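You operate a simulated robot arm through the tools that you are given. There is no shell and no other tool. Be economical: measure what you need, move in short steps, check, and stop when the job is done.

You are at the controls of a simulated two-armed robot. One attempt, no reset.

Task
On the surface of the wooden cabinet top, fold the blue cloth in half.
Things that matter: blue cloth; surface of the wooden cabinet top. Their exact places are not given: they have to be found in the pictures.

It is judged by the outcome, as a careful person would: the job done as asked, and still so three seconds after it is handed in. It fails if anything else is knocked over, pushed out of place, dropped, spilled or broken. Flat cloth is picked up by pressing the open fingertips on it (5 to 10 N) and closing them slowly along it; thin cloth reads only 2 to 8 mm in the jaws.

Robot
Two 6-joint arms with two-finger parallel grippers on one trunk, on a base that drives. Base frame: it is fixed to the floor where the robot stands at the start and does not move with it; the origin is under the middle of the robot, x ahead of it, y to its left, z up; the surface under the hand at the start is at about z = 882. Readings come in mm, rad, newtons and seconds.
The left shoulder is at the start at [280, 185, 1055], the right one opposite. With the tool pointing down near the work surface each hand reaches from about 560 to 940 mm from the robot's upright axis, wherever it stands, measured 20 degrees to its own side. Places, roughly: surface of the wooden cabinet top [700, 100, 900]. Payload 1.57 kg a hand.
The tool frame of a hand sits at the grasp point between the pads (the TCP): z along the fingers, y along the line on which they close. The tips reach 30 mm beyond it. The gripper opens to 80 mm. The fingers are 17 mm wide and 12 mm thick; the gripper's body (40 by 82 mm) begins 80 mm behind the TCP.
Orientation is told as [roll, pitch, yaw] about the base's x, y, z axes, in that order, counted from this pose: with the fingers straight down and closing along the base's y, the tool's x points along the base's -x, its y along +y and its z along -z.

Tools
- The arms move only by the tool nudge_tool. It takes "left_commands", "right_commands" or both (then of equal length, played together; a hand with none holds still); each is a list of rows, each a list of 7 numbers: the finger opening in mm, from 0 to 80, then the shift along the base's x, y, z in units of 30 mm (1.0 is 30 mm), then the turn, a rotation vector about the base's x, y, z in units of 6 degrees (1.0 is 6 degrees). In form: [[hand, x, y, z, wx, wy, wz], ...]. A call has 1 to 12 rows; each row shifts and turns the commanded pose from where the row before left it. A call with a number of a shift or a turn outside -1 to 1 is refused whole. Each row takes 0.2 s and may step no farther than 50 mm and 0.15 rad from the row before; otherwise, or with a gripper value out of range, the whole call is refused. A pose out of reach is approached as far as the arm can. The call stops where the force on the tool passes 40 N (or 10 N more than at its start, if that is more) or the arm is blocked; 0.2 s more then pass. Each finger travels about 153 mm/s and halts on what it meets, pressing with about 26 N; the grip force reading is that of the motor and also rises with nothing between the fingers. The clock runs only during rows and for 0.2 s after the last one: add rows that do not move to give the fingers time. The reply holds the time, the measured pose of the TCP, the force on the tool along the base axes, the opening and the grip force, in the units named above and with some noise, with the torque about the TCP (base axes, N m) and any sound that the robot's microphone picked up, and new pictures: "views" is both (left out), scene, wrist or none (wrist: the cameras of the hands that moved).
- Cameras (640 x 400 px; columns grow to the right, rows downward): "scene" is now at [232.6, -28, 1490.2]; the picture's right is [-0.38, -0.92, 0.00], its down [-0.71, 0.29, -0.64] and it looks along [0.59, -0.25, -0.77] (base axes); focal length 262 px, centre (320, 200). "left" rides on the left gripper at [72, 7, -122] in its tool frame; the picture's right is [-0.09, 1.00, 0.00], its down [-0.84, -0.08, -0.54] and it looks along [-0.54, -0.05, 0.84] (tool axes); focal length 238 px, centre (320, 200). "right" rides on the right gripper at [72, -7, -122] in its tool frame; the picture's right is [0.09, 1.00, 0.00], its down [-0.84, 0.08, -0.54] and it looks along [-0.54, 0.05, 0.84] (tool axes); focal length 238 px, centre (320, 200).
- lift_body(by): slides the trunk up (or, below 0, down) by that many mm; the arms and the scene camera ride with it, the base frame stays. It gives what a move gives, with no picture.
- base_move(legs): drives the robot by 1 to 6 legs, each [ahead, turn to the left] in mm and rad, along the robot's own axes; the way and the turn of a leg run together, so that a leg with both is an arc; at most 1500 mm and 3.142 rad a leg. The arms and the cameras ride along, it lands a little off, and it stops where it bumps. It gives what a move gives, and a new picture of the scene camera.
- turn_head(pan, tilt): turns the head with the scene camera to pan (to the left, within 1.501 rad either way) and tilt (down, from -0.506 to 1.204), counted from straight ahead of the robot. It gives what a move gives, and a new picture of the scene camera.
- pixel_to_xyz(camera, pixels): for up to 12 pixels [column, row] of the newest picture of that camera ("zoom" is the newest enlarged one), the place [x, y, z] in the base frame of the surface seen there, good to about 2 mm. The clock stands still meanwhile.
- zoom(camera, box): a new picture of the part [left, top, right, bottom] of that camera's present view, enlarged. The clock stands still meanwhile.
- sign_off(): hands the job in; it is judged then, once.

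Keep the steps short. Do not move on a guess: measure, check each grasp and each placing, and mend mistakes. In all there are 80 turns and 260 pictures (those below and enlarged ones count). Leave the grippers open and the arms clear of the work at the hand-in unless told otherwise, and finish with a single line.

The tools are called as name(argument=value, ...) on one line, values as JSON. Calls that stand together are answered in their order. nudge_tool: Moves the arms, as the interface text tells. Its arguments: {"type":"object","properties":{"left_commands":{"type":"array","items":{"type":"array","items":{"type":"number"}}},"right_commands":{"type":"array","items":{"type":"array","items":{"type":"number"}}},"views":{"type":"string","enum":["both","scene","wrist","none"]}},"required":[]} The other tools are called the same way: lift_body (by) slides the trunk up or down; base_move (legs) drives the base; turn_head (pan, tilt) turns the head that bears the scene camera; pixel_to_xyz (camera, pixels) gives the place of the surface under pixels of a picture; zoom (camera, box) takes an enlarged picture of a part of a camera's view; sign_off () hands the job in.

At the start:

```text
clock: 0.0
left_ee_pos: [592.7, 136.0, 1037.6]
left_tcp_rot: [-0.002, 0.0, -0.003]
left_force: [0.4, 0.1, -0.1]
left_ft_torque: [-0.02, 0.02, 0.04]
left_width: 80.3
left_grasp_force: 0.1
right_ee_pos: [526.0, -306.5, 1125.1]
right_tcp_rot: [0.0, 0.0, 0.0]
right_force: [-0.2, -0.8, -0.5]
right_ft_torque: [-0.01, 0.02, 0.01]
right_width: 80.3
right_grasp_force: 0.1
trunk travel left (down, up): [-750.0, 240.0]
robot x, y, heading: [5.7, 0.5, -0.001]
head pan, tilt: [-0.394, 0.873]
```

scene: 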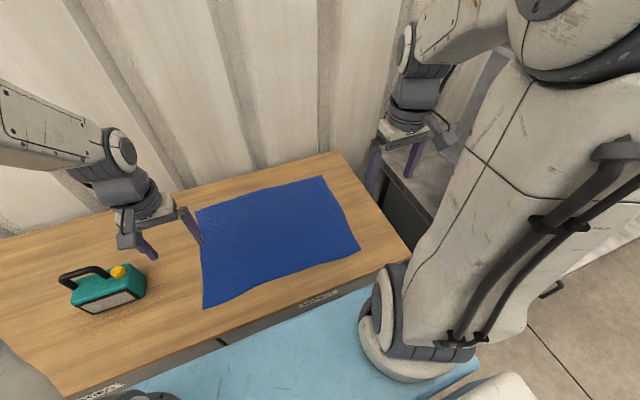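
right: 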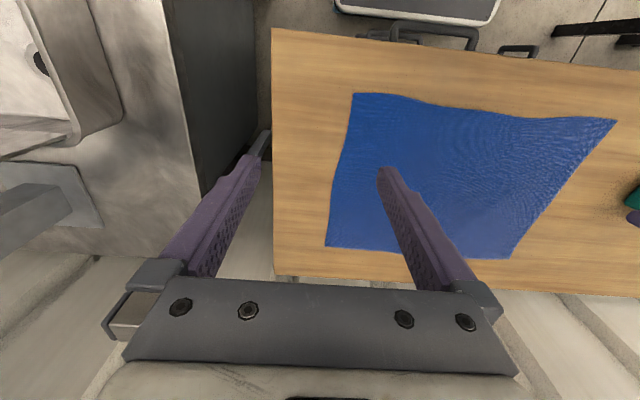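
left: 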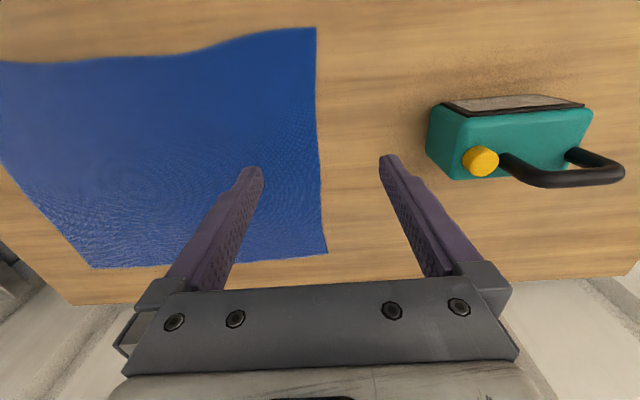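

I see the blue cloth in the scene picture, with corners near (196,210), (323,177), (360,250) and (204,308). I'll measure these, the table edges and the can.

pixel_to_xyz(camera="scene", pixels=[[198, 213], [322, 179], [358, 249], [205, 306], [203, 255], [284, 282], [343, 214], [262, 195], [270, 240], [335, 155], [405, 250], [105, 290]])

zoom(camera="scene", box=[160, 140, 420, 320])

```text
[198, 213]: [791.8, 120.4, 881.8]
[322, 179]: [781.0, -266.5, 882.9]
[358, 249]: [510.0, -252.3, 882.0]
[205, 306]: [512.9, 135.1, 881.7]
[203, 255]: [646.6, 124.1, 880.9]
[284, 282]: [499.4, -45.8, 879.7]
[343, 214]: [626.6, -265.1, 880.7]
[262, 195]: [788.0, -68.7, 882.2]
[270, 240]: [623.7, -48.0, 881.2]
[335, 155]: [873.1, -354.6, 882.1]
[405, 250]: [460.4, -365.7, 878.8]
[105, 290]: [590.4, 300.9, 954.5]
```

```text
2.22 times, centred on (290, 230) of scene
```

zoom: 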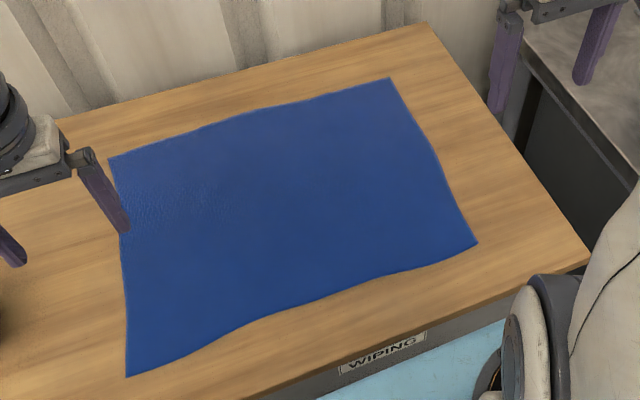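

The cloth spans x 505–790 and y −265–130, lying at z≈881. I plan to pinch both far corners and bring them over to the near edge. The near-left corner is only about 530 mm from the robot's axis, inside the reach limit, so I'll back up 65 mm first.

base_move(legs=[[-65, 0]])

```text
clock: 1.0
left_ee_pos: [528.0, 136.3, 1036.4]
left_tcp_rot: [-0.001, 0.002, -0.002]
left_force: [0.7, -0.3, 0.5]
left_ft_torque: [0.01, -0.02, -0.02]
left_width: 80.2
left_grasp_force: 0.0
right_ee_pos: [460.5, -306.0, 1125.1]
right_tcp_rot: [0.001, -0.001, 0.001]
right_force: [0.8, 0.3, 0.5]
right_ft_torque: [-0.02, 0.01, 0.0]
right_width: 79.8
right_grasp_force: 0.2
trunk travel left (down, up): [-750.0, 240.0]
robot x, y, heading: [-65.1, -0.1, -0.001]
head pan, tilt: [-0.394, 0.873]
```

scene: 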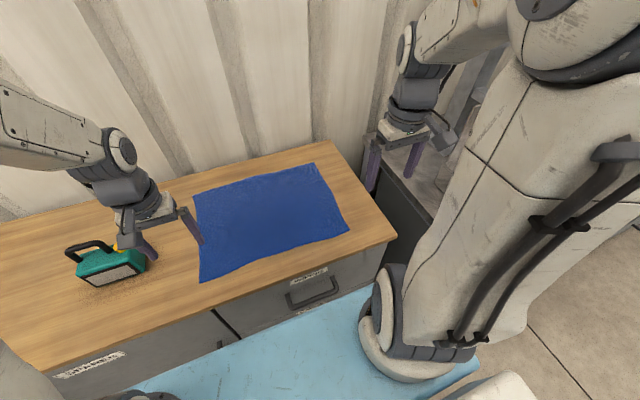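

Next I bring both hands above the far corners at TCP z≈960: left to about (780, 90), right to about (770, −238), opened 40 mm.

nudge_tool(left_commands=[[40, 0.764, -0.14, -0.23, 0, 0, 0], [40, 0.764, -0.14, -0.23, 0, 0, 0], [40, 0.764, -0.14, -0.23, 0, 0, 0], [40, 0.764, -0.14, -0.23, 0, 0, 0], [40, 0.764, -0.14, -0.23, 0, 0, 0], [40, 0.764, -0.14, -0.23, 0, 0, 0], [40, 0.764, -0.14, -0.23, 0, 0, 0], [40, 0.764, -0.14, -0.23, 0, 0, 0], [40, 0.764, -0.14, -0.23, 0, 0, 0], [40, 0.764, -0.14, -0.23, 0, 0, 0], [40, 0.764, -0.14, -0.23, 0, 0, 0]], right_commands=[[40, 0.94, 0.206, -0.5, 0, 0, 0], [40, 0.94, 0.206, -0.5, 0, 0, 0], [40, 0.94, 0.206, -0.5, 0, 0, 0], [40, 0.94, 0.206, -0.5, 0, 0, 0], [40, 0.94, 0.206, -0.5, 0, 0, 0], [40, 0.94, 0.206, -0.5, 0, 0, 0], [40, 0.94, 0.206, -0.5, 0, 0, 0], [40, 0.94, 0.206, -0.5, 0, 0, 0], [40, 0.94, 0.206, -0.5, 0, 0, 0], [40, 0.94, 0.206, -0.5, 0, 0, 0], [40, 0.94, 0.206, -0.5, 0, 0, 0]])

```text
clock: 3.4
left_ee_pos: [779.6, 91.2, 960.5]
left_tcp_rot: [-0.002, 0.002, -0.002]
left_force: [-0.7, 0.1, 0.7]
left_ft_torque: [0.0, -0.04, 0.03]
left_width: 40.0
left_grasp_force: 0.2
right_ee_pos: [770.3, -239.0, 960.7]
right_tcp_rot: [0.0, -0.001, -0.002]
right_force: [-0.7, -0.7, 0.0]
right_ft_torque: [0.0, -0.03, -0.01]
right_width: 39.9
right_grasp_force: 0.0
trunk travel left (down, up): [-750.0, 240.0]
robot x, y, heading: [-63.4, 0.6, 0.005]
head pan, tilt: [-0.394, 0.873]
```

scene: 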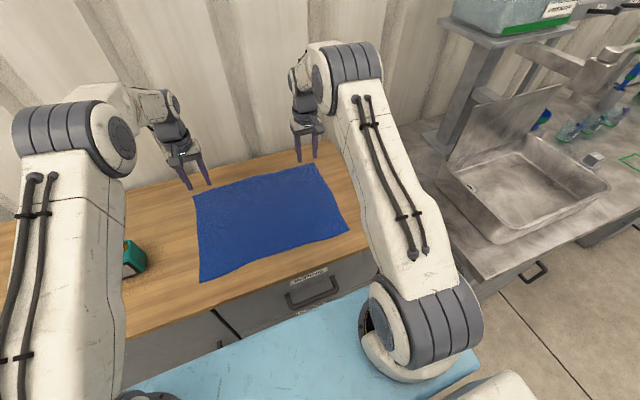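
right: 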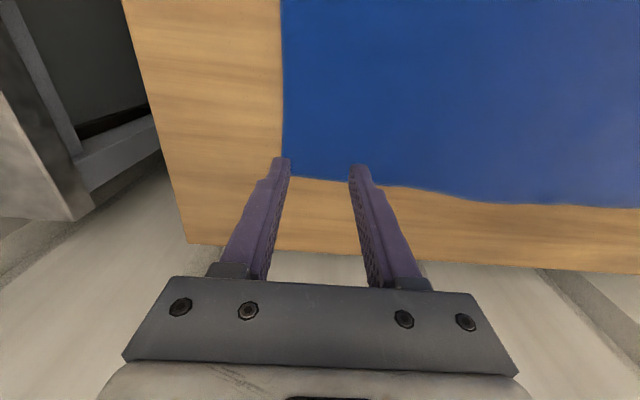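
left: 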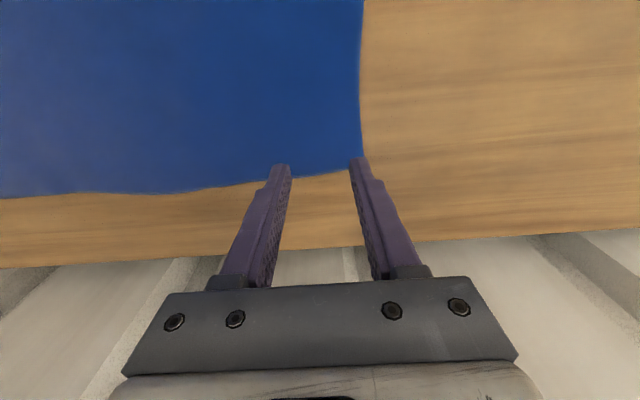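

Both hands are above the far corners. I'll measure the cloth edge and corners in the wrist views before lowering.

pixel_to_xyz(camera="left", pixels=[[322, 172], [358, 155], [366, 130], [240, 180]])

pixel_to_xyz(camera="right", pixels=[[320, 178], [286, 160], [282, 130], [410, 183]])

```text
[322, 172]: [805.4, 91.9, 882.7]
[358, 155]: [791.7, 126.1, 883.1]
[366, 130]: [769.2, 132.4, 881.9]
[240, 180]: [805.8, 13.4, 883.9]
```

```text
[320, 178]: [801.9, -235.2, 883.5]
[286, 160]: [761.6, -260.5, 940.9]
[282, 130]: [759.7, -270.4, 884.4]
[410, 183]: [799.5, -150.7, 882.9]
```

The far edge is at x≈805 (left) and x≈803 (right). I'll shift forward so the fingers just cover the edge, then lower to about 6 mm above the cloth.

nudge_tool(left_commands=[[40, 0.5, 0, -0.2, 0, 0, 0], [40, 0, 0, -0.6, 0, 0, 0], [40, 0, 0, -0.6, 0, 0, 0], [40, 0, 0, 0, 0, 0, 0]], right_commands=[[40, 0.75, 0, -0.2, 0, 0, 0], [40, 0, 0, -0.6, 0, 0, 0], [40, 0, 0, -0.6, 0, 0, 0], [40, 0, 0, 0, 0, 0, 0]], views="wrist")

```text
clock: 4.4
left_ee_pos: [794.2, 88.0, 919.5]
left_tcp_rot: [-0.001, -0.001, -0.003]
left_force: [-0.4, -0.4, 0.5]
left_ft_torque: [-0.04, 0.02, 0.03]
left_width: 39.9
left_grasp_force: 0.1
right_ee_pos: [792.6, -237.8, 917.1]
right_tcp_rot: [0.001, 0.0, 0.001]
right_force: [-0.5, -0.5, -0.1]
right_ft_torque: [-0.01, 0.01, -0.01]
right_width: 40.1
right_grasp_force: 0.0
trunk travel left (down, up): [-750.0, 240.0]
robot x, y, heading: [-68.3, 1.8, -0.001]
head pan, tilt: [-0.394, 0.873]
```

right: 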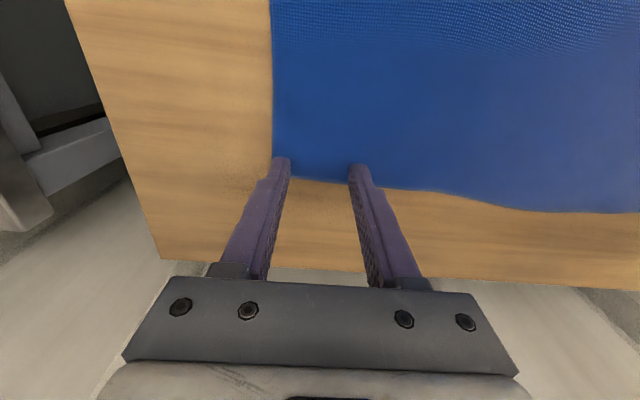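
left: 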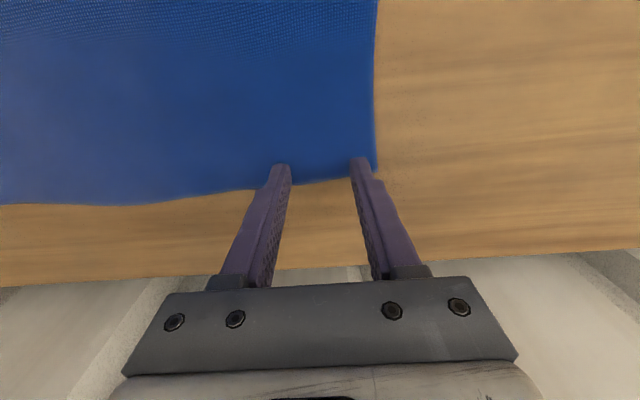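

The fingertips straddle the edge well. I'll press down slowly.

nudge_tool(left_commands=[[40, 0, 0, -0.1, 0, 0, 0], [40, 0, 0, -0.1, 0, 0, 0], [40, 0, 0, 0, 0, 0, 0]], right_commands=[[40, 0, 0, -0.1, 0, 0, 0], [40, 0, 0, -0.05, 0, 0, 0], [40, 0, 0, 0, 0, 0, 0]], views="none")

```text
clock: 5.2
left_ee_pos: [794.6, 88.5, 914.0]
left_tcp_rot: [-0.002, -0.001, -0.001]
left_force: [-1.4, 0.4, 3.5]
left_ft_torque: [0.04, 0.07, 0.02]
left_width: 40.2
left_grasp_force: 0.1
right_ee_pos: [791.3, -237.5, 914.5]
right_tcp_rot: [0.001, -0.003, -0.001]
right_force: [0.5, 0.0, 2.4]
right_ft_torque: [0.03, -0.03, 0.01]
right_width: 40.0
right_grasp_force: 0.0
trunk travel left (down, up): [-750.0, 240.0]
robot x, y, heading: [-68.8, 0.8, 0.002]
head pan, tilt: [-0.394, 0.873]
```

Both hands touch, reading 2–3.5 N. I'll press about 1.5 mm further.

nudge_tool(left_commands=[[40, 0, 0, -0.05, 0, 0, 0], [40, 0, 0, 0, 0, 0, 0]], right_commands=[[40, 0, 0, -0.07, 0, 0, 0], [40, 0, 0, 0, 0, 0, 0]], views="none")

```text
clock: 5.8
left_ee_pos: [795.1, 88.6, 913.5]
left_tcp_rot: [-0.001, -0.003, -0.001]
left_force: [-0.6, 0.7, 10.6]
left_ft_torque: [0.08, 0.03, -0.01]
left_width: 40.0
left_grasp_force: 0.0
right_ee_pos: [791.0, -238.0, 913.3]
right_tcp_rot: [0.001, -0.004, -0.001]
right_force: [-0.5, 1.1, 10.6]
right_ft_torque: [0.03, 0.04, -0.04]
right_width: 39.8
right_grasp_force: 0.2
trunk travel left (down, up): [-750.0, 240.0]
robot x, y, heading: [-73.1, 0.1, 0.003]
head pan, tilt: [-0.394, 0.873]
```

The press reads 10.6 N on both hands, so I ease off slightly and close slowly along the cloth.

nudge_tool(left_commands=[[38, 0, 0, 0.015, 0, 0, 0], [34, 0, 0, 0, 0, 0, 0], [30, 0, 0, 0, 0, 0, 0], [26, 0, 0, 0, 0, 0, 0], [22, 0, 0, 0, 0, 0, 0], [18, 0, 0, 0, 0, 0, 0], [14, 0, 0, 0, 0, 0, 0], [10, 0, 0, 0, 0, 0, 0], [6, 0, 0, 0, 0, 0, 0], [2, 0, 0, 0, 0, 0, 0], [0, 0, 0, 0, 0, 0, 0], [0, 0, 0, 0, 0, 0, 0]], right_commands=[[38, 0, 0, 0.015, 0, 0, 0], [34, 0, 0, 0, 0, 0, 0], [30, 0, 0, 0, 0, 0, 0], [26, 0, 0, 0, 0, 0, 0], [22, 0, 0, 0, 0, 0, 0], [18, 0, 0, 0, 0, 0, 0], [14, 0, 0, 0, 0, 0, 0], [10, 0, 0, 0, 0, 0, 0], [6, 0, 0, 0, 0, 0, 0], [2, 0, 0, 0, 0, 0, 0], [0, 0, 0, 0, 0, 0, 0], [0, 0, 0, 0, 0, 0, 0]])

```text
clock: 8.4
left_ee_pos: [794.4, 89.2, 913.4]
left_tcp_rot: [-0.002, -0.001, -0.001]
left_force: [-0.3, 1.0, 13.6]
left_ft_torque: [0.0, 0.04, -0.01]
left_width: 0.1
left_grasp_force: 21.6
right_ee_pos: [791.0, -237.8, 913.0]
right_tcp_rot: [0.0, -0.001, 0.0]
right_force: [-0.4, 2.5, 19.4]
right_ft_torque: [0.09, 0.03, -0.01]
right_width: 2.5
right_grasp_force: 24.0
trunk travel left (down, up): [-750.0, 240.0]
robot x, y, heading: [-66.9, 2.0, 0.001]
head pan, tilt: [-0.394, 0.873]
```

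scene: 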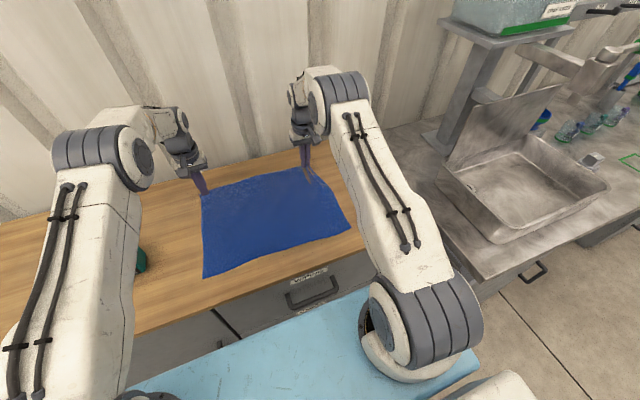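
right: 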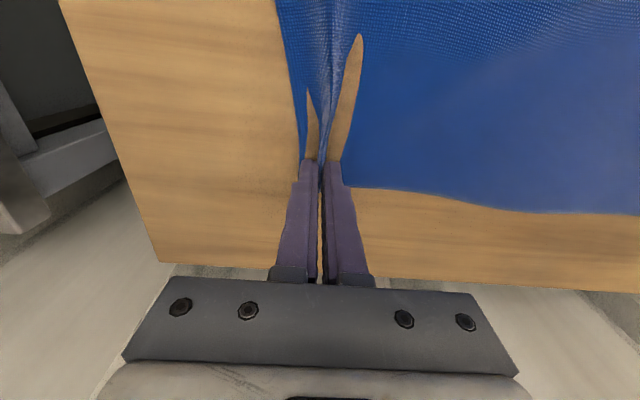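
left: 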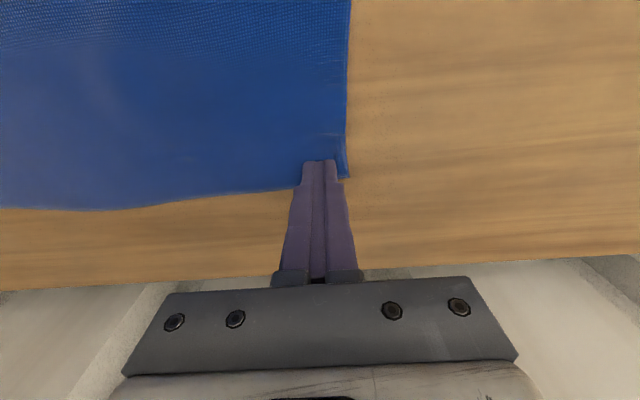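

The right hand has the cloth: a ridge is visible and it reads 2.5 mm. The left fingers slipped, reading 0.1 mm. I'll lift the left hand a little, reopen it, and move inward from the corner for a retry.

nudge_tool(left_commands=[[0, 0, 0, 0.5, 0, 0, 0], [20, 0, -0.3, 0, 0, 0, 0], [40, -0.15, -0.3, 0, 0, 0, 0], [40, 0, 0, 0, 0, 0, 0], [40, 0, 0, -0.35, 0, 0, 0], [40, 0, 0, 0, 0, 0, 0]], views="wrist")

```text
clock: 9.8
left_ee_pos: [787.3, 72.6, 917.2]
left_tcp_rot: [-0.002, -0.001, -0.005]
left_force: [-0.6, -0.4, 0.2]
left_ft_torque: [-0.03, -0.02, -0.03]
left_width: 40.0
left_grasp_force: 0.0
right_ee_pos: [791.5, -238.5, 913.6]
right_tcp_rot: [0.0, -0.003, -0.002]
right_force: [-1.6, 2.9, 22.5]
right_ft_torque: [0.08, 0.15, -0.05]
right_width: 2.7
right_grasp_force: 24.1
trunk travel left (down, up): [-750.0, 240.0]
robot x, y, heading: [-64.5, 0.6, -0.002]
head pan, tilt: [-0.394, 0.873]
```

left: 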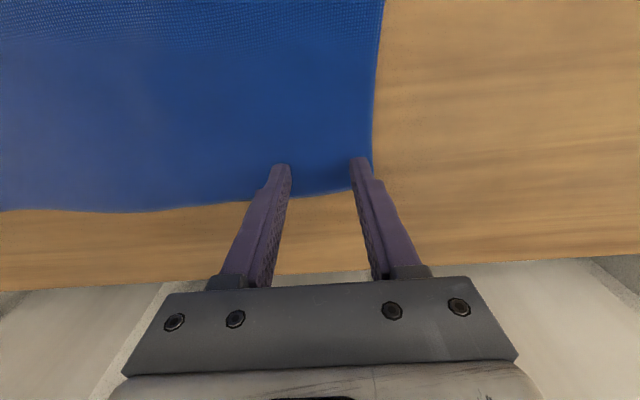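

The position is good. I'll go 6 mm further inward and press.

nudge_tool(left_commands=[[40, 0, -0.2, 0, 0, 0, 0], [40, 0, 0, -0.1, 0, 0, 0], [40, 0, 0, -0.05, 0, 0, 0], [40, 0, 0, 0, 0, 0, 0]], views="none")

```text
clock: 10.8
left_ee_pos: [789.0, 65.3, 913.8]
left_tcp_rot: [-0.003, -0.003, -0.002]
left_force: [-1.3, 0.0, 4.0]
left_ft_torque: [0.04, 0.06, 0.04]
left_width: 40.0
left_grasp_force: 0.1
right_ee_pos: [792.0, -238.2, 912.6]
right_tcp_rot: [0.0, -0.002, 0.0]
right_force: [-2.3, 2.2, 21.9]
right_ft_torque: [0.05, 0.13, -0.01]
right_width: 2.6
right_grasp_force: 23.3
trunk travel left (down, up): [-750.0, 240.0]
robot x, y, heading: [-66.7, -1.1, 0.001]
head pan, tilt: [-0.394, 0.873]
```

The left press reads 4 N. I add about 1 mm and close slowly.

nudge_tool(left_commands=[[40, 0, 0, -0.04, 0, 0, 0], [36, 0, 0, 0, 0, 0, 0], [32, 0, 0, 0, 0, 0, 0], [28, 0, 0, 0, 0, 0, 0], [24, 0, 0, 0, 0, 0, 0], [20, 0, 0, 0, 0, 0, 0], [16, 0, 0, 0, 0, 0, 0], [12, 0, 0, 0, 0, 0, 0], [8, 0, 0, 0, 0, 0, 0], [4, 0, 0, 0, 0, 0, 0], [0, 0, 0, 0, 0, 0, 0], [0, 0, 0, 0, 0, 0, 0]], views="wrist")

```text
clock: 13.4
left_ee_pos: [790.5, 65.8, 913.3]
left_tcp_rot: [0.0, -0.003, -0.004]
left_force: [-0.7, -4.6, 24.3]
left_ft_torque: [-0.08, -0.04, -0.1]
left_width: 10.6
left_grasp_force: 26.0
right_ee_pos: [791.4, -239.4, 914.0]
right_tcp_rot: [0.0, -0.002, -0.002]
right_force: [4.1, 4.3, 15.9]
right_ft_torque: [0.13, -0.07, 0.04]
right_width: 2.7
right_grasp_force: 23.3
trunk travel left (down, up): [-750.0, 240.0]
robot x, y, heading: [-66.3, 1.4, -0.003]
head pan, tilt: [-0.394, 0.873]
```

left: 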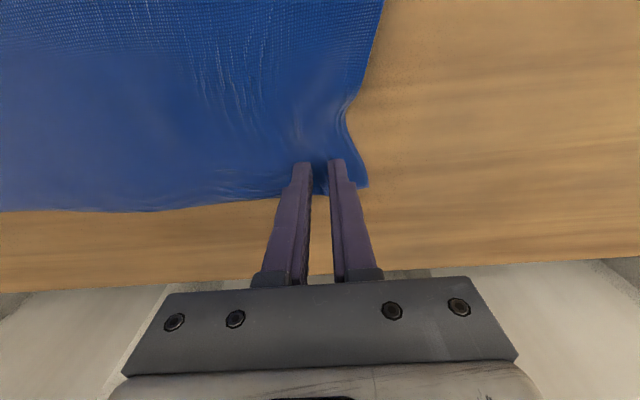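

The left fingers stopped at 10.6 mm with cloth bunched between them. I'll ease up 1.5 mm and let them finish closing.

nudge_tool(left_commands=[[0, 0, 0, 0.05, 0, 0, 0], [0, 0, 0, 0, 0, 0, 0], [0, 0, 0, 0, 0, 0, 0]], right_commands=[[0, 0, 0, 0.04, 0, 0, 0], [0, 0, 0, 0, 0, 0, 0], [0, 0, 0, 0, 0, 0, 0]], views="wrist")

```text
clock: 14.2
left_ee_pos: [789.2, 64.9, 913.6]
left_tcp_rot: [-0.001, -0.003, -0.003]
left_force: [-0.9, -6.8, 19.1]
left_ft_torque: [-0.19, -0.02, -0.1]
left_width: 10.6
left_grasp_force: 25.5
right_ee_pos: [790.5, -237.8, 913.8]
right_tcp_rot: [0.0, 0.001, -0.001]
right_force: [1.5, 5.4, 8.8]
right_ft_torque: [0.19, -0.04, 0.0]
right_width: 2.6
right_grasp_force: 23.6
trunk travel left (down, up): [-750.0, 240.0]
robot x, y, heading: [-67.3, -0.8, -0.002]
head pan, tilt: [-0.394, 0.873]
```

right: 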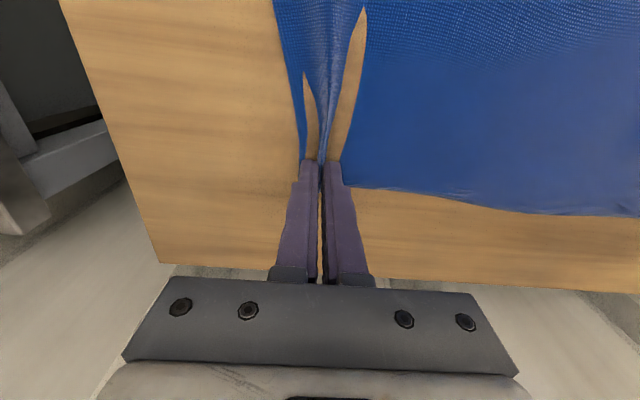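
left: 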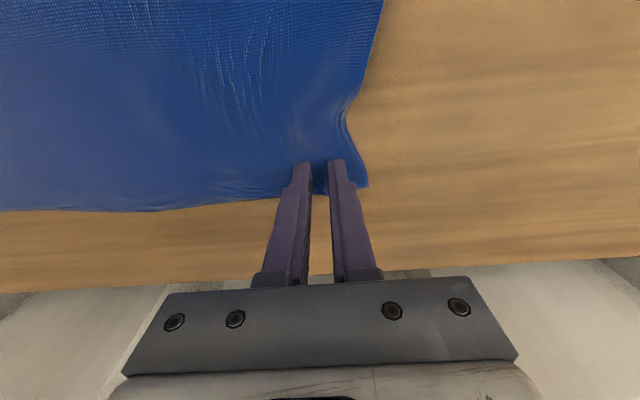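

The left is still at 10.6 mm. I'll raise both hands slowly by a few mm and see what comes up.

nudge_tool(left_commands=[[0, 0, 0, 0.07, 0, 0, 0], [0, 0, 0, 0.07, 0, 0, 0], [0, 0, 0, 0.1, 0, 0, 0], [0, 0, 0, 0.15, 0, 0, 0], [0, 0, 0, 0, 0, 0, 0]], right_commands=[[0, 0, 0, 0.07, 0, 0, 0], [0, 0, 0, 0.07, 0, 0, 0], [0, 0, 0, 0.1, 0, 0, 0], [0, 0, 0, 0.15, 0, 0, 0], [0, 0, 0, 0, 0, 0, 0]], views="wrist")

```text
clock: 15.4
left_ee_pos: [788.5, 65.9, 924.2]
left_tcp_rot: [-0.001, -0.001, -0.001]
left_force: [-0.5, -2.3, -0.3]
left_ft_torque: [-0.04, 0.03, -0.03]
left_width: 1.5
left_grasp_force: 22.9
right_ee_pos: [793.4, -239.5, 926.1]
right_tcp_rot: [0.0, 0.001, 0.001]
right_force: [1.0, 2.3, -0.1]
right_ft_torque: [0.06, 0.01, 0.0]
right_width: 2.5
right_grasp_force: 23.6
trunk travel left (down, up): [-750.0, 240.0]
robot x, y, heading: [-62.6, -0.6, -0.001]
head pan, tilt: [-0.394, 0.873]
```

right: 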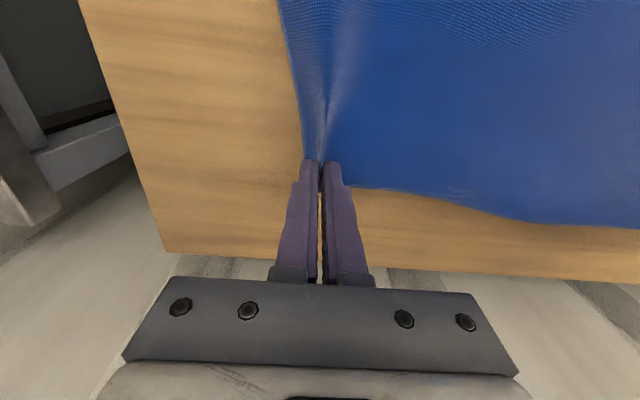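
left: 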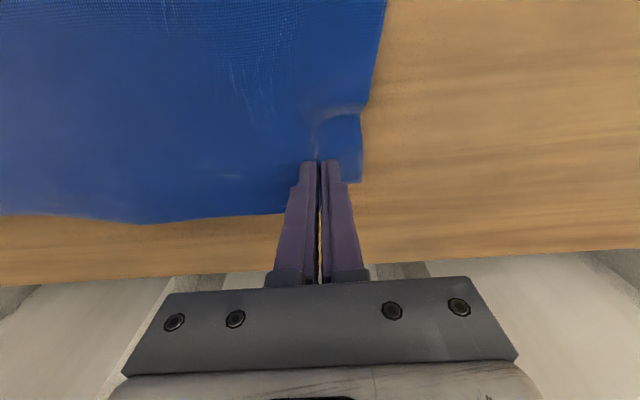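

Tension along y is equal and opposite (−2.3 and +2.3 N), so both hands hold the cloth. I'll lift 45 mm and check.

nudge_tool(left_commands=[[0, 0, 0, 0.5, 0, 0, 0], [0, -0.3, 0, 0.5, 0, 0, 0], [0, -0.3, 0, 0.5, 0, 0, 0], [0, 0, 0, 0, 0, 0, 0]], right_commands=[[0, 0, 0, 0.5, 0, 0, 0], [0, -0.3, 0, 0.5, 0, 0, 0], [0, -0.3, 0, 0.5, 0, 0, 0], [0, 0, 0, 0, 0, 0, 0]])

```text
clock: 16.4
left_ee_pos: [770.9, 65.9, 969.0]
left_tcp_rot: [-0.003, -0.001, -0.004]
left_force: [-1.4, -2.1, -0.6]
left_ft_torque: [-0.04, -0.03, 0.0]
left_width: 1.9
left_grasp_force: 23.3
right_ee_pos: [772.2, -240.0, 970.7]
right_tcp_rot: [0.001, 0.002, 0.001]
right_force: [0.5, 1.8, -0.3]
right_ft_torque: [0.0, 0.01, -0.04]
right_width: 2.5
right_grasp_force: 24.2
trunk travel left (down, up): [-750.0, 240.0]
robot x, y, heading: [-67.4, -2.6, -0.001]
head pan, tilt: [-0.394, 0.873]
```

scene: 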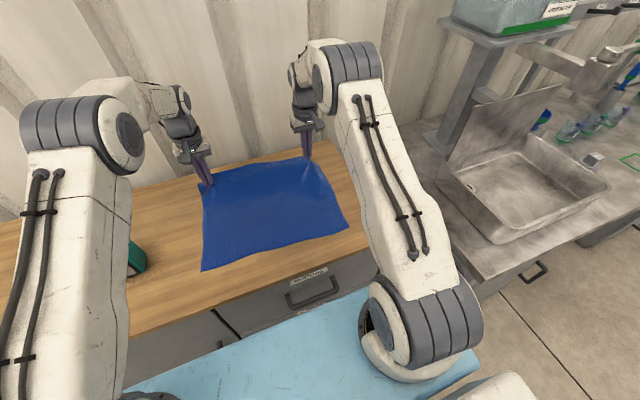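
right: 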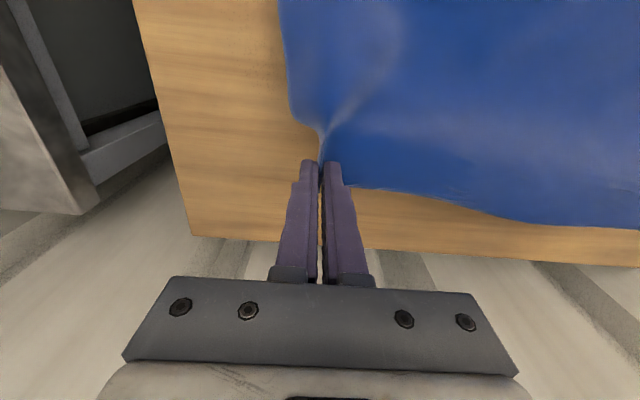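
left: 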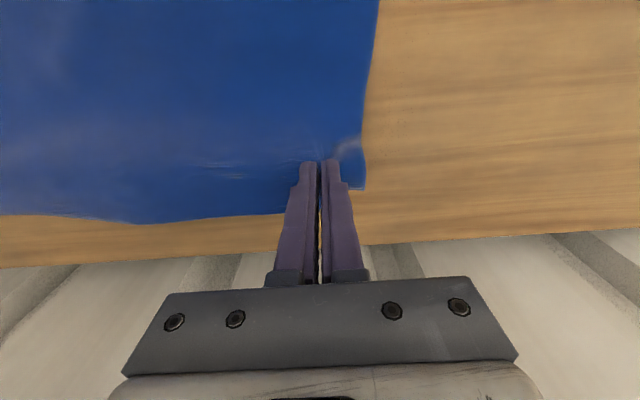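

Both corners are held. I'll measure the near edge now, to know the target.

pixel_to_xyz(camera="scene", pixels=[[204, 268], [240, 262], [275, 245], [310, 238], [346, 227], [203, 230], [330, 195]])

zoom(camera="scene", box=[170, 130, 380, 290])

```text
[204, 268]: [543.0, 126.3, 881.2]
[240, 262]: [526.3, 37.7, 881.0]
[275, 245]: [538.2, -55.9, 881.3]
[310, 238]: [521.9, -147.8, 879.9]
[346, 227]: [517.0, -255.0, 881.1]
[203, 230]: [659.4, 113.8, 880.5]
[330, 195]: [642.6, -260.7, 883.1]
```

```text
2.50 times, centred on (275, 210) of scene
```

zoom: 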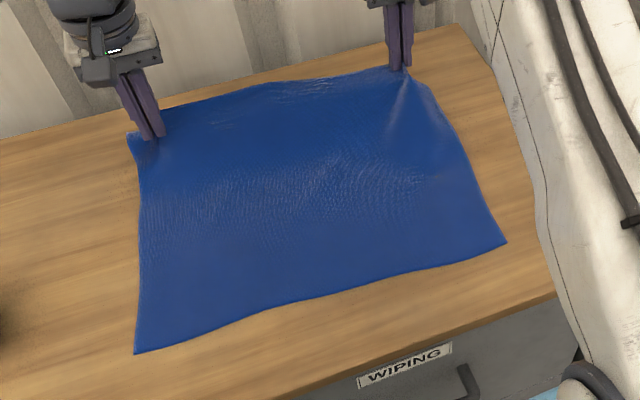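

The near edge runs from about x 532 (left) to 513 (right), so the fold line is near x≈660. I'll carry both hands in an arc over it, shifting slightly in +y.

nudge_tool(left_commands=[[0, -0.52, 0.03, 0.58, 0, 0, 0], [0, -0.52, 0.03, 0.58, 0, 0, 0], [0, -0.67, 0.03, 0.42, 0, 0, 0], [0, -0.67, 0.03, 0.42, 0, 0, 0], [0, -0.67, 0.03, 0.17, 0, 0, 0], [0, -0.67, 0.03, 0.17, 0, 0, 0], [0, -0.67, 0.03, -0.17, 0, 0, 0], [0, -0.67, 0.03, -0.17, 0, 0, 0], [0, -0.58, 0.03, -0.42, 0, 0, 0], [0, -0.58, 0.03, -0.42, 0, 0, 0], [0, 0, 0, 0, 0, 0, 0]], right_commands=[[0, -0.52, 0.03, 0.58, 0, 0, 0], [0, -0.52, 0.03, 0.58, 0, 0, 0], [0, -0.67, 0.03, 0.42, 0, 0, 0], [0, -0.67, 0.03, 0.42, 0, 0, 0], [0, -0.67, 0.03, 0.17, 0, 0, 0], [0, -0.67, 0.03, 0.17, 0, 0, 0], [0, -0.67, 0.03, -0.17, 0, 0, 0], [0, -0.67, 0.03, -0.17, 0, 0, 0], [0, -0.58, 0.03, -0.42, 0, 0, 0], [0, -0.58, 0.03, -0.42, 0, 0, 0], [0, 0, 0, 0, 0, 0, 0]])

```text
clock: 18.8
left_ee_pos: [585.5, 74.1, 1002.4]
left_tcp_rot: [-0.002, 0.0, -0.003]
left_force: [-0.7, -2.2, -0.8]
left_ft_torque: [-0.05, 0.02, -0.05]
left_width: 1.8
left_grasp_force: 23.8
right_ee_pos: [588.3, -230.3, 1004.1]
right_tcp_rot: [0.0, -0.001, -0.001]
right_force: [0.1, 1.5, 0.2]
right_ft_torque: [0.08, 0.01, -0.02]
right_width: 2.7
right_grasp_force: 24.0
trunk travel left (down, up): [-750.0, 240.0]
robot x, y, heading: [-64.6, 1.9, -0.003]
head pan, tilt: [-0.394, 0.873]
```

scene: 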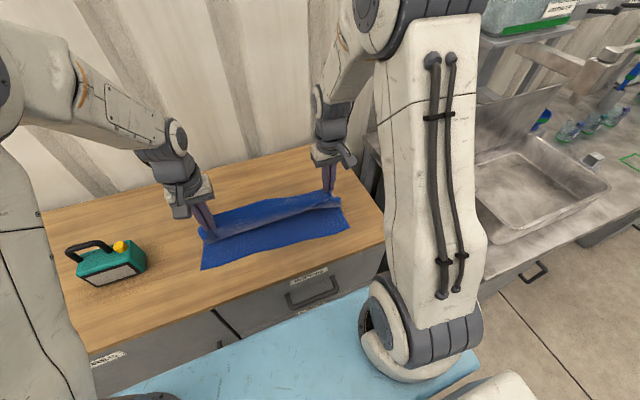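
right: 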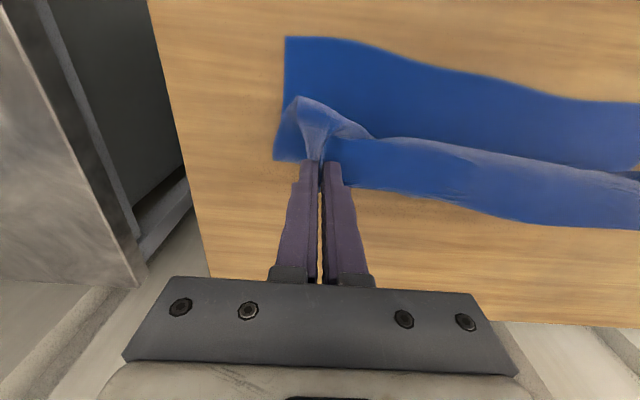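
left: 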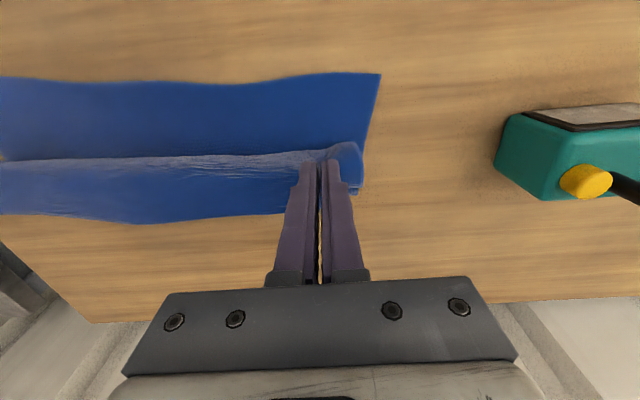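

The cloth is folding over nicely. I'll measure the near edge and the back (fold) edge from the wrist views.

pixel_to_xyz(camera="left", pixels=[[379, 76], [260, 83], [100, 80], [260, 212], [130, 221], [350, 150]])

pixel_to_xyz(camera="right", pixels=[[287, 40], [345, 42], [450, 75], [560, 100], [400, 190], [500, 212], [281, 155]])

```text
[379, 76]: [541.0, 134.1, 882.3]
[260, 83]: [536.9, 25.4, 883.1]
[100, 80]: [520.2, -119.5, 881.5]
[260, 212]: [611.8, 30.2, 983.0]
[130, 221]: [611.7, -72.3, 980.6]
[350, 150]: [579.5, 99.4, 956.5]
```

```text
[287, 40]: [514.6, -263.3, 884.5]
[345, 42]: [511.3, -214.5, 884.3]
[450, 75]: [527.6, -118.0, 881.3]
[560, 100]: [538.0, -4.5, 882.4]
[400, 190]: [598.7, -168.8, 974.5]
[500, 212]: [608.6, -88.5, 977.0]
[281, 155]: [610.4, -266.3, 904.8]
```

The upper edge is held but its free rim stands backwards at x≈610. I'll tilt both hands about 45° with fingers pointing away from the robot, so the rim turns over towards the near edge while I lower.

nudge_tool(left_commands=[[0, -0.19, 0, -0.22, 0, -0.94, 0], [0, -0.19, 0, -0.22, 0, -0.94, 0], [0, -0.19, 0, -0.22, 0, -0.94, 0], [0, -0.19, 0, -0.22, 0, -0.94, 0], [0, -0.19, 0, -0.22, 0, -0.94, 0], [0, -0.19, 0, -0.22, 0, -0.94, 0], [0, -0.19, 0, -0.22, 0, -0.94, 0], [0, -0.19, 0, -0.22, 0, -0.94, 0], [0, 0, 0, 0, 0, 0, 0]], right_commands=[[0, -0.19, 0, -0.22, 0, -0.94, 0], [0, -0.19, 0, -0.22, 0, -0.94, 0], [0, -0.19, 0, -0.22, 0, -0.94, 0], [0, -0.19, 0, -0.22, 0, -0.94, 0], [0, -0.19, 0, -0.22, 0, -0.94, 0], [0, -0.19, 0, -0.22, 0, -0.94, 0], [0, -0.19, 0, -0.22, 0, -0.94, 0], [0, -0.19, 0, -0.22, 0, -0.94, 0], [0, 0, 0, 0, 0, 0, 0]])

```text
clock: 20.8
left_ee_pos: [571.7, 73.5, 961.7]
left_tcp_rot: [0.045, -0.68, -0.008]
left_force: [0.2, -0.2, 0.3]
left_ft_torque: [-0.02, 0.0, 0.04]
left_width: 1.8
left_grasp_force: 23.3
left hand out of reach, approached as far as the arm can: row 4, 5, 6, 7, 8
right_ee_pos: [578.6, -211.1, 967.7]
right_tcp_rot: [0.085, -0.57, -0.001]
right_force: [-0.1, 0.4, -0.1]
right_ft_torque: [0.01, -0.01, 0.01]
right_width: 2.8
right_grasp_force: 24.5
right hand out of reach, approached as far as the arm can: row 4, 5, 6, 7, 8
trunk travel left (down, up): [-750.0, 240.0]
robot x, y, heading: [-67.6, -3.7, -0.004]
head pan, tilt: [-0.394, 0.873]
```

scene: 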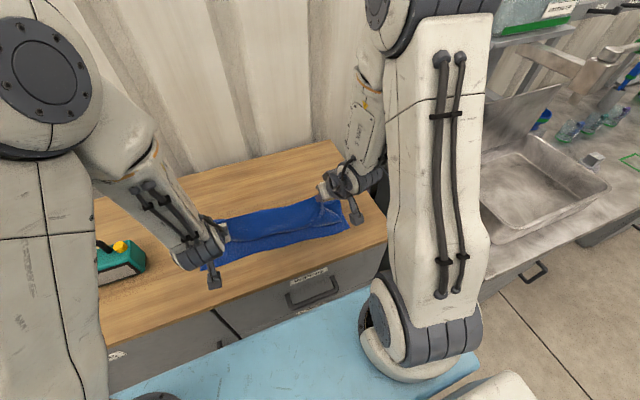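
right: 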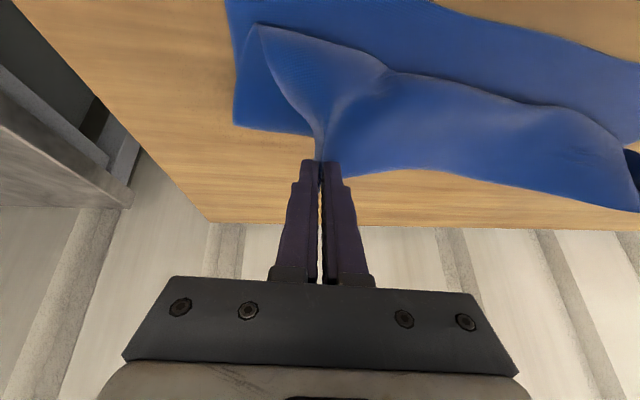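
left: 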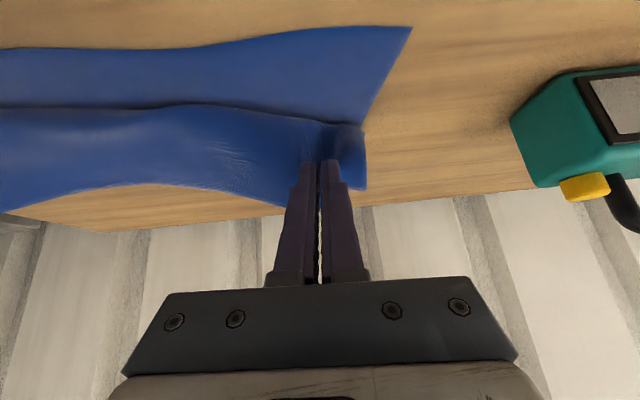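

The arms run out of reach this close in. I'll move the hands forward 45 mm so the cloth goes slack, then drive the base back to gain room.

nudge_tool(left_commands=[[0, 0.5, 0, 0, 0, 0, 0], [0, 0.5, 0, 0, 0, 0, 0], [0, 0.5, 0, 0, 0, 0, 0], [0, 0, 0, 0, 0, 0, 0]], right_commands=[[0, 0.5, 0, 0, 0, 0, 0], [0, 0.5, 0, 0, 0, 0, 0], [0, 0.5, 0, 0, 0, 0, 0], [0, 0, 0, 0, 0, 0, 0]], views="scene")

```text
clock: 21.8
left_ee_pos: [616.7, 74.0, 962.0]
left_tcp_rot: [0.037, -0.681, -0.003]
left_force: [-0.3, 0.8, -0.1]
left_ft_torque: [-0.04, 0.02, 0.02]
left_width: 1.8
left_grasp_force: 23.1
right_ee_pos: [624.8, -211.9, 966.7]
right_tcp_rot: [0.085, -0.572, -0.002]
right_force: [-0.7, 0.2, 0.0]
right_ft_torque: [0.0, -0.03, 0.0]
right_width: 2.6
right_grasp_force: 23.6
trunk travel left (down, up): [-750.0, 240.0]
robot x, y, heading: [-65.5, 3.2, 0.005]
head pan, tilt: [-0.394, 0.873]
```

scene: 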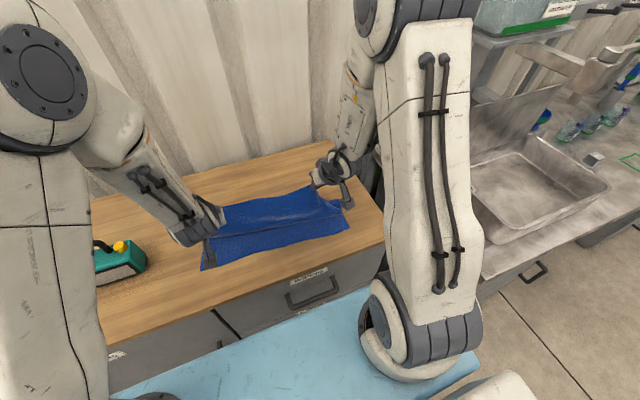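

The hands moved as expected. I'll drive back 100 mm.

base_move(legs=[[-100, 0]])

```text
clock: 22.9
left_ee_pos: [514.9, 74.2, 961.3]
left_tcp_rot: [0.04, -0.68, -0.001]
left_force: [0.1, -0.1, -0.4]
left_ft_torque: [0.0, 0.02, 0.01]
left_width: 1.9
left_grasp_force: 24.1
right_ee_pos: [522.1, -211.5, 967.9]
right_tcp_rot: [0.085, -0.575, 0.0]
right_force: [0.8, 0.0, 0.1]
right_ft_torque: [-0.02, -0.01, 0.0]
right_width: 2.5
right_grasp_force: 24.0
trunk travel left (down, up): [-750.0, 240.0]
robot x, y, heading: [-163.4, 1.4, -0.001]
head pan, tilt: [-0.394, 0.873]
```

scene: 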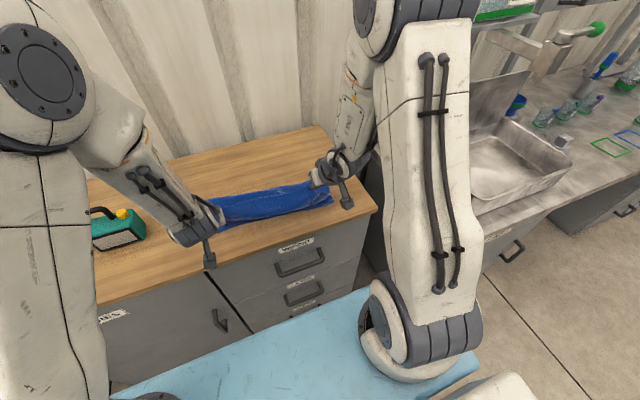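

The tips are above the near edge at x≈535. Next I lower both, spread in y to regain tension, level the right hand, and look.

nudge_tool(left_commands=[[0, 0, 0.05, -0.25, -0.06, 0, 0], [0, 0, 0.05, -0.25, -0.06, 0, 0], [0, 0, 0.05, -0.25, -0.06, 0, 0], [0, 0, 0.05, -0.25, -0.06, 0, 0], [0, 0, 0.05, -0.22, -0.06, 0, 0], [0, 0, 0.05, -0.15, -0.06, 0, 0], [0, 0, 0, 0, 0, 0, 0]], right_commands=[[0, -0.11, -0.11, -0.27, -0.13, -0.17, 0], [0, -0.11, -0.11, -0.27, -0.13, -0.17, 0], [0, -0.11, -0.11, -0.27, -0.13, -0.17, 0], [0, -0.11, -0.11, -0.27, -0.13, -0.17, 0], [0, -0.11, -0.11, -0.27, -0.13, -0.17, 0], [0, -0.11, -0.11, -0.17, -0.13, -0.17, 0], [0, 0, 0, 0, 0, 0, 0]])

```text
clock: 24.5
left_ee_pos: [526.0, 73.4, 943.5]
left_tcp_rot: [0.01, -0.678, 0.019]
left_force: [-0.9, 0.1, 0.4]
left_ft_torque: [0.0, -0.01, -0.05]
left_width: 2.0
left_grasp_force: 23.6
left hand out of reach, approached as far as the arm can: row 3, 4, 5, 6
right_ee_pos: [514.8, -230.1, 946.1]
right_tcp_rot: [0.044, -0.635, 0.027]
right_force: [-0.6, 1.5, 1.0]
right_ft_torque: [0.01, -0.01, 0.03]
right_width: 2.6
right_grasp_force: 23.5
right hand out of reach, approached as far as the arm can: row 4, 5, 6
trunk travel left (down, up): [-750.0, 240.0]
robot x, y, heading: [-170.9, -0.7, -0.002]
head pan, tilt: [-0.394, 0.873]
```

scene: 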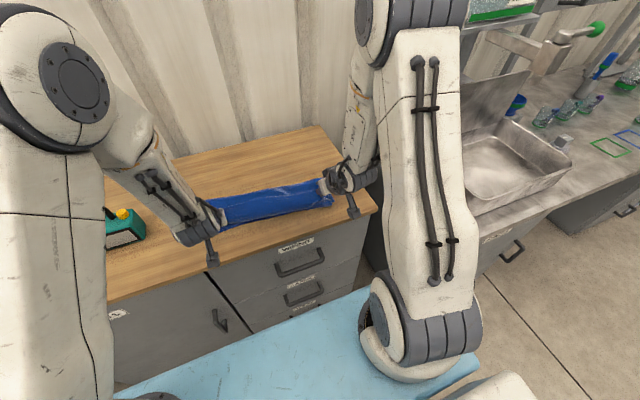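
right: 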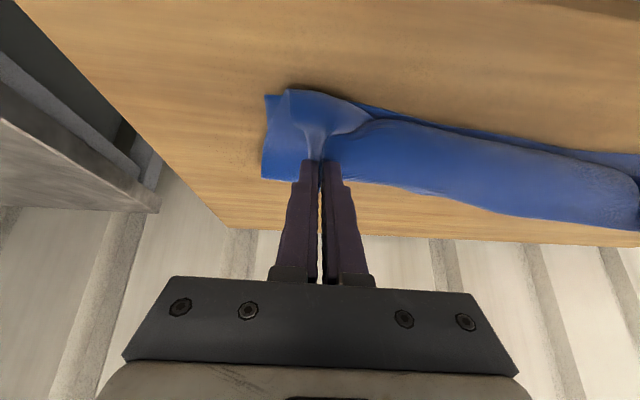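
left: 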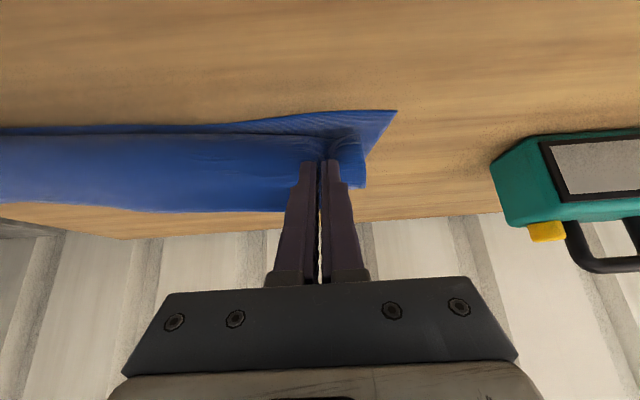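

Tip height is about 921 on both hands. I'll lower the trunk 25 mm to bring both tips to just above the lower layer.

lift_body(by=-25)

nudge_tool(left_commands=[[0, 0, 0, 0, 0, 0, 0]], right_commands=[[0, 0, 0, 0, 0, 0, 0]])

```text
clock: 25.2
left_ee_pos: [526.9, 72.6, 918.9]
left_tcp_rot: [0.008, -0.677, 0.02]
left_force: [-0.9, -1.6, 0.6]
left_ft_torque: [-0.04, -0.04, -0.06]
left_width: 2.0
left_grasp_force: 23.9
right_ee_pos: [515.9, -229.1, 921.1]
right_tcp_rot: [0.044, -0.633, 0.029]
right_force: [0.3, 1.3, 1.5]
right_ft_torque: [0.09, 0.04, -0.02]
right_width: 2.4
right_grasp_force: 23.6
trunk travel left (down, up): [-725.0, 265.0]
robot x, y, heading: [-167.3, 3.4, -0.0]
head pan, tilt: [-0.394, 0.873]
```

```text
clock: 25.6
left_ee_pos: [526.3, 72.4, 918.5]
left_tcp_rot: [0.011, -0.676, 0.02]
left_force: [-0.5, -1.1, 1.6]
left_ft_torque: [-0.04, -0.07, -0.03]
left_width: 1.8
left_grasp_force: 23.1
right_ee_pos: [514.7, -228.9, 922.2]
right_tcp_rot: [0.043, -0.633, 0.028]
right_force: [0.8, 2.0, 0.8]
right_ft_torque: [0.1, 0.0, -0.03]
right_width: 2.5
right_grasp_force: 23.7
trunk travel left (down, up): [-725.0, 265.0]
robot x, y, heading: [-166.3, -0.6, -0.004]
head pan, tilt: [-0.394, 0.873]
```

scene: 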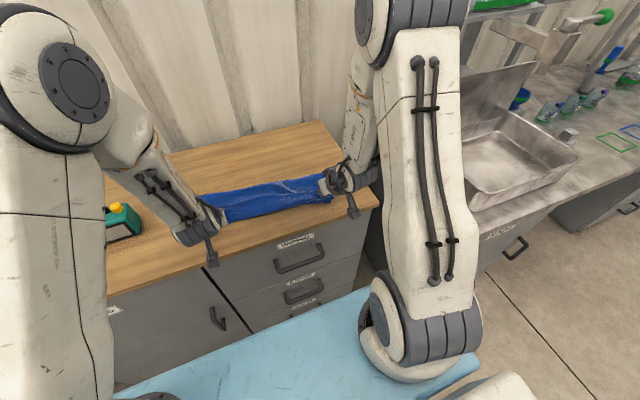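
right: 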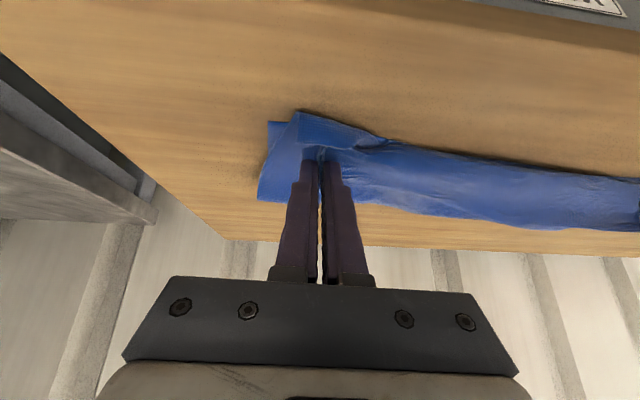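
left: 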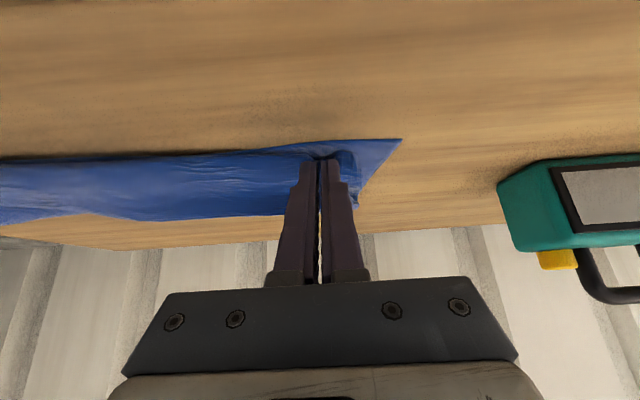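

The rim lies over the near edge. I'll open slowly, which also spreads the bunched ridge, and then raise both hands straight up.

nudge_tool(left_commands=[[4, 0, 0, 0, 0, 0, 0], [8, 0, 0, 0, 0, 0, 0], [12, 0, 0, 0, 0, 0, 0], [18, 0, 0, 0, 0, 0, 0], [24, 0, 0, 0, 0, 0, 0], [24, 0, 0, 0.2, 0, 0, 0], [24, 0, 0, 0.5, 0, 0, 0], [24, 0, 0, 0.9, 0, 0, 0], [24, 0, 0, 0.9, 0, 0, 0], [24, 0, 0, 0.9, 0, 0, 0]], right_commands=[[4, 0, 0, 0, 0, 0, 0], [8, 0, 0, 0, 0, 0, 0], [12, 0, 0, 0, 0, 0, 0], [18, 0, 0, 0, 0, 0, 0], [24, 0, 0, 0, 0, 0, 0], [24, 0, 0, 0.2, 0, 0, 0], [24, 0, 0, 0.5, 0, 0, 0], [24, 0, 0, 0.9, 0, 0, 0], [24, 0, 0, 0.9, 0, 0, 0], [24, 0, 0, 0.9, 0, 0, 0]])

```text
clock: 27.9
left_ee_pos: [527.4, 72.0, 1020.0]
left_tcp_rot: [0.007, -0.675, 0.019]
left_force: [0.0, -0.1, -0.2]
left_ft_torque: [0.03, 0.01, 0.01]
left_width: 23.9
left_grasp_force: 0.0
right_ee_pos: [516.8, -230.2, 1021.8]
right_tcp_rot: [0.044, -0.634, 0.026]
right_force: [-0.1, -0.1, 0.5]
right_ft_torque: [0.03, -0.03, 0.0]
right_width: 24.2
right_grasp_force: 0.1
trunk travel left (down, up): [-725.0, 265.0]
robot x, y, heading: [-168.0, -3.5, 0.001]
head pan, tilt: [-0.394, 0.873]
```

scene: 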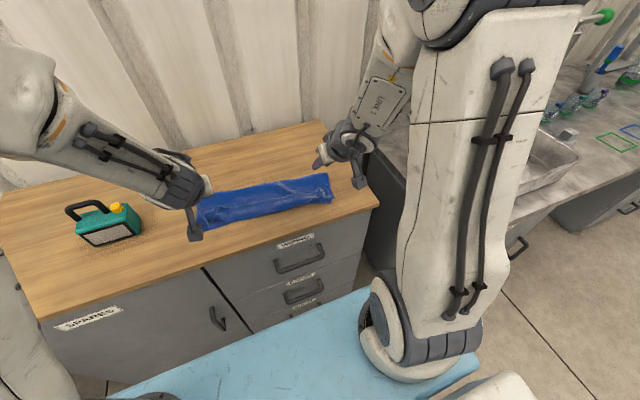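
right: 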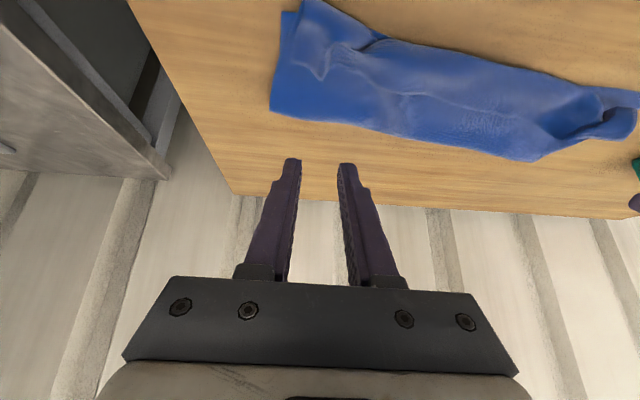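
left: 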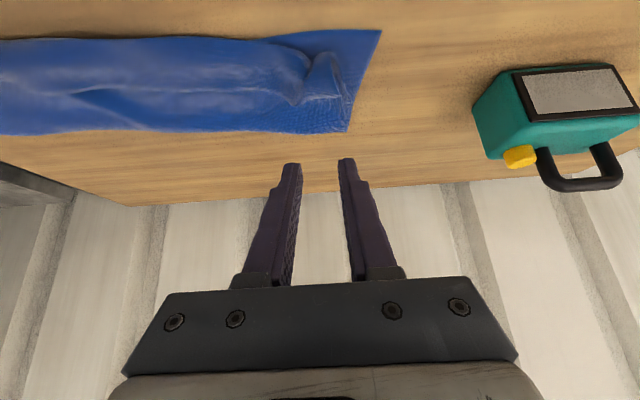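

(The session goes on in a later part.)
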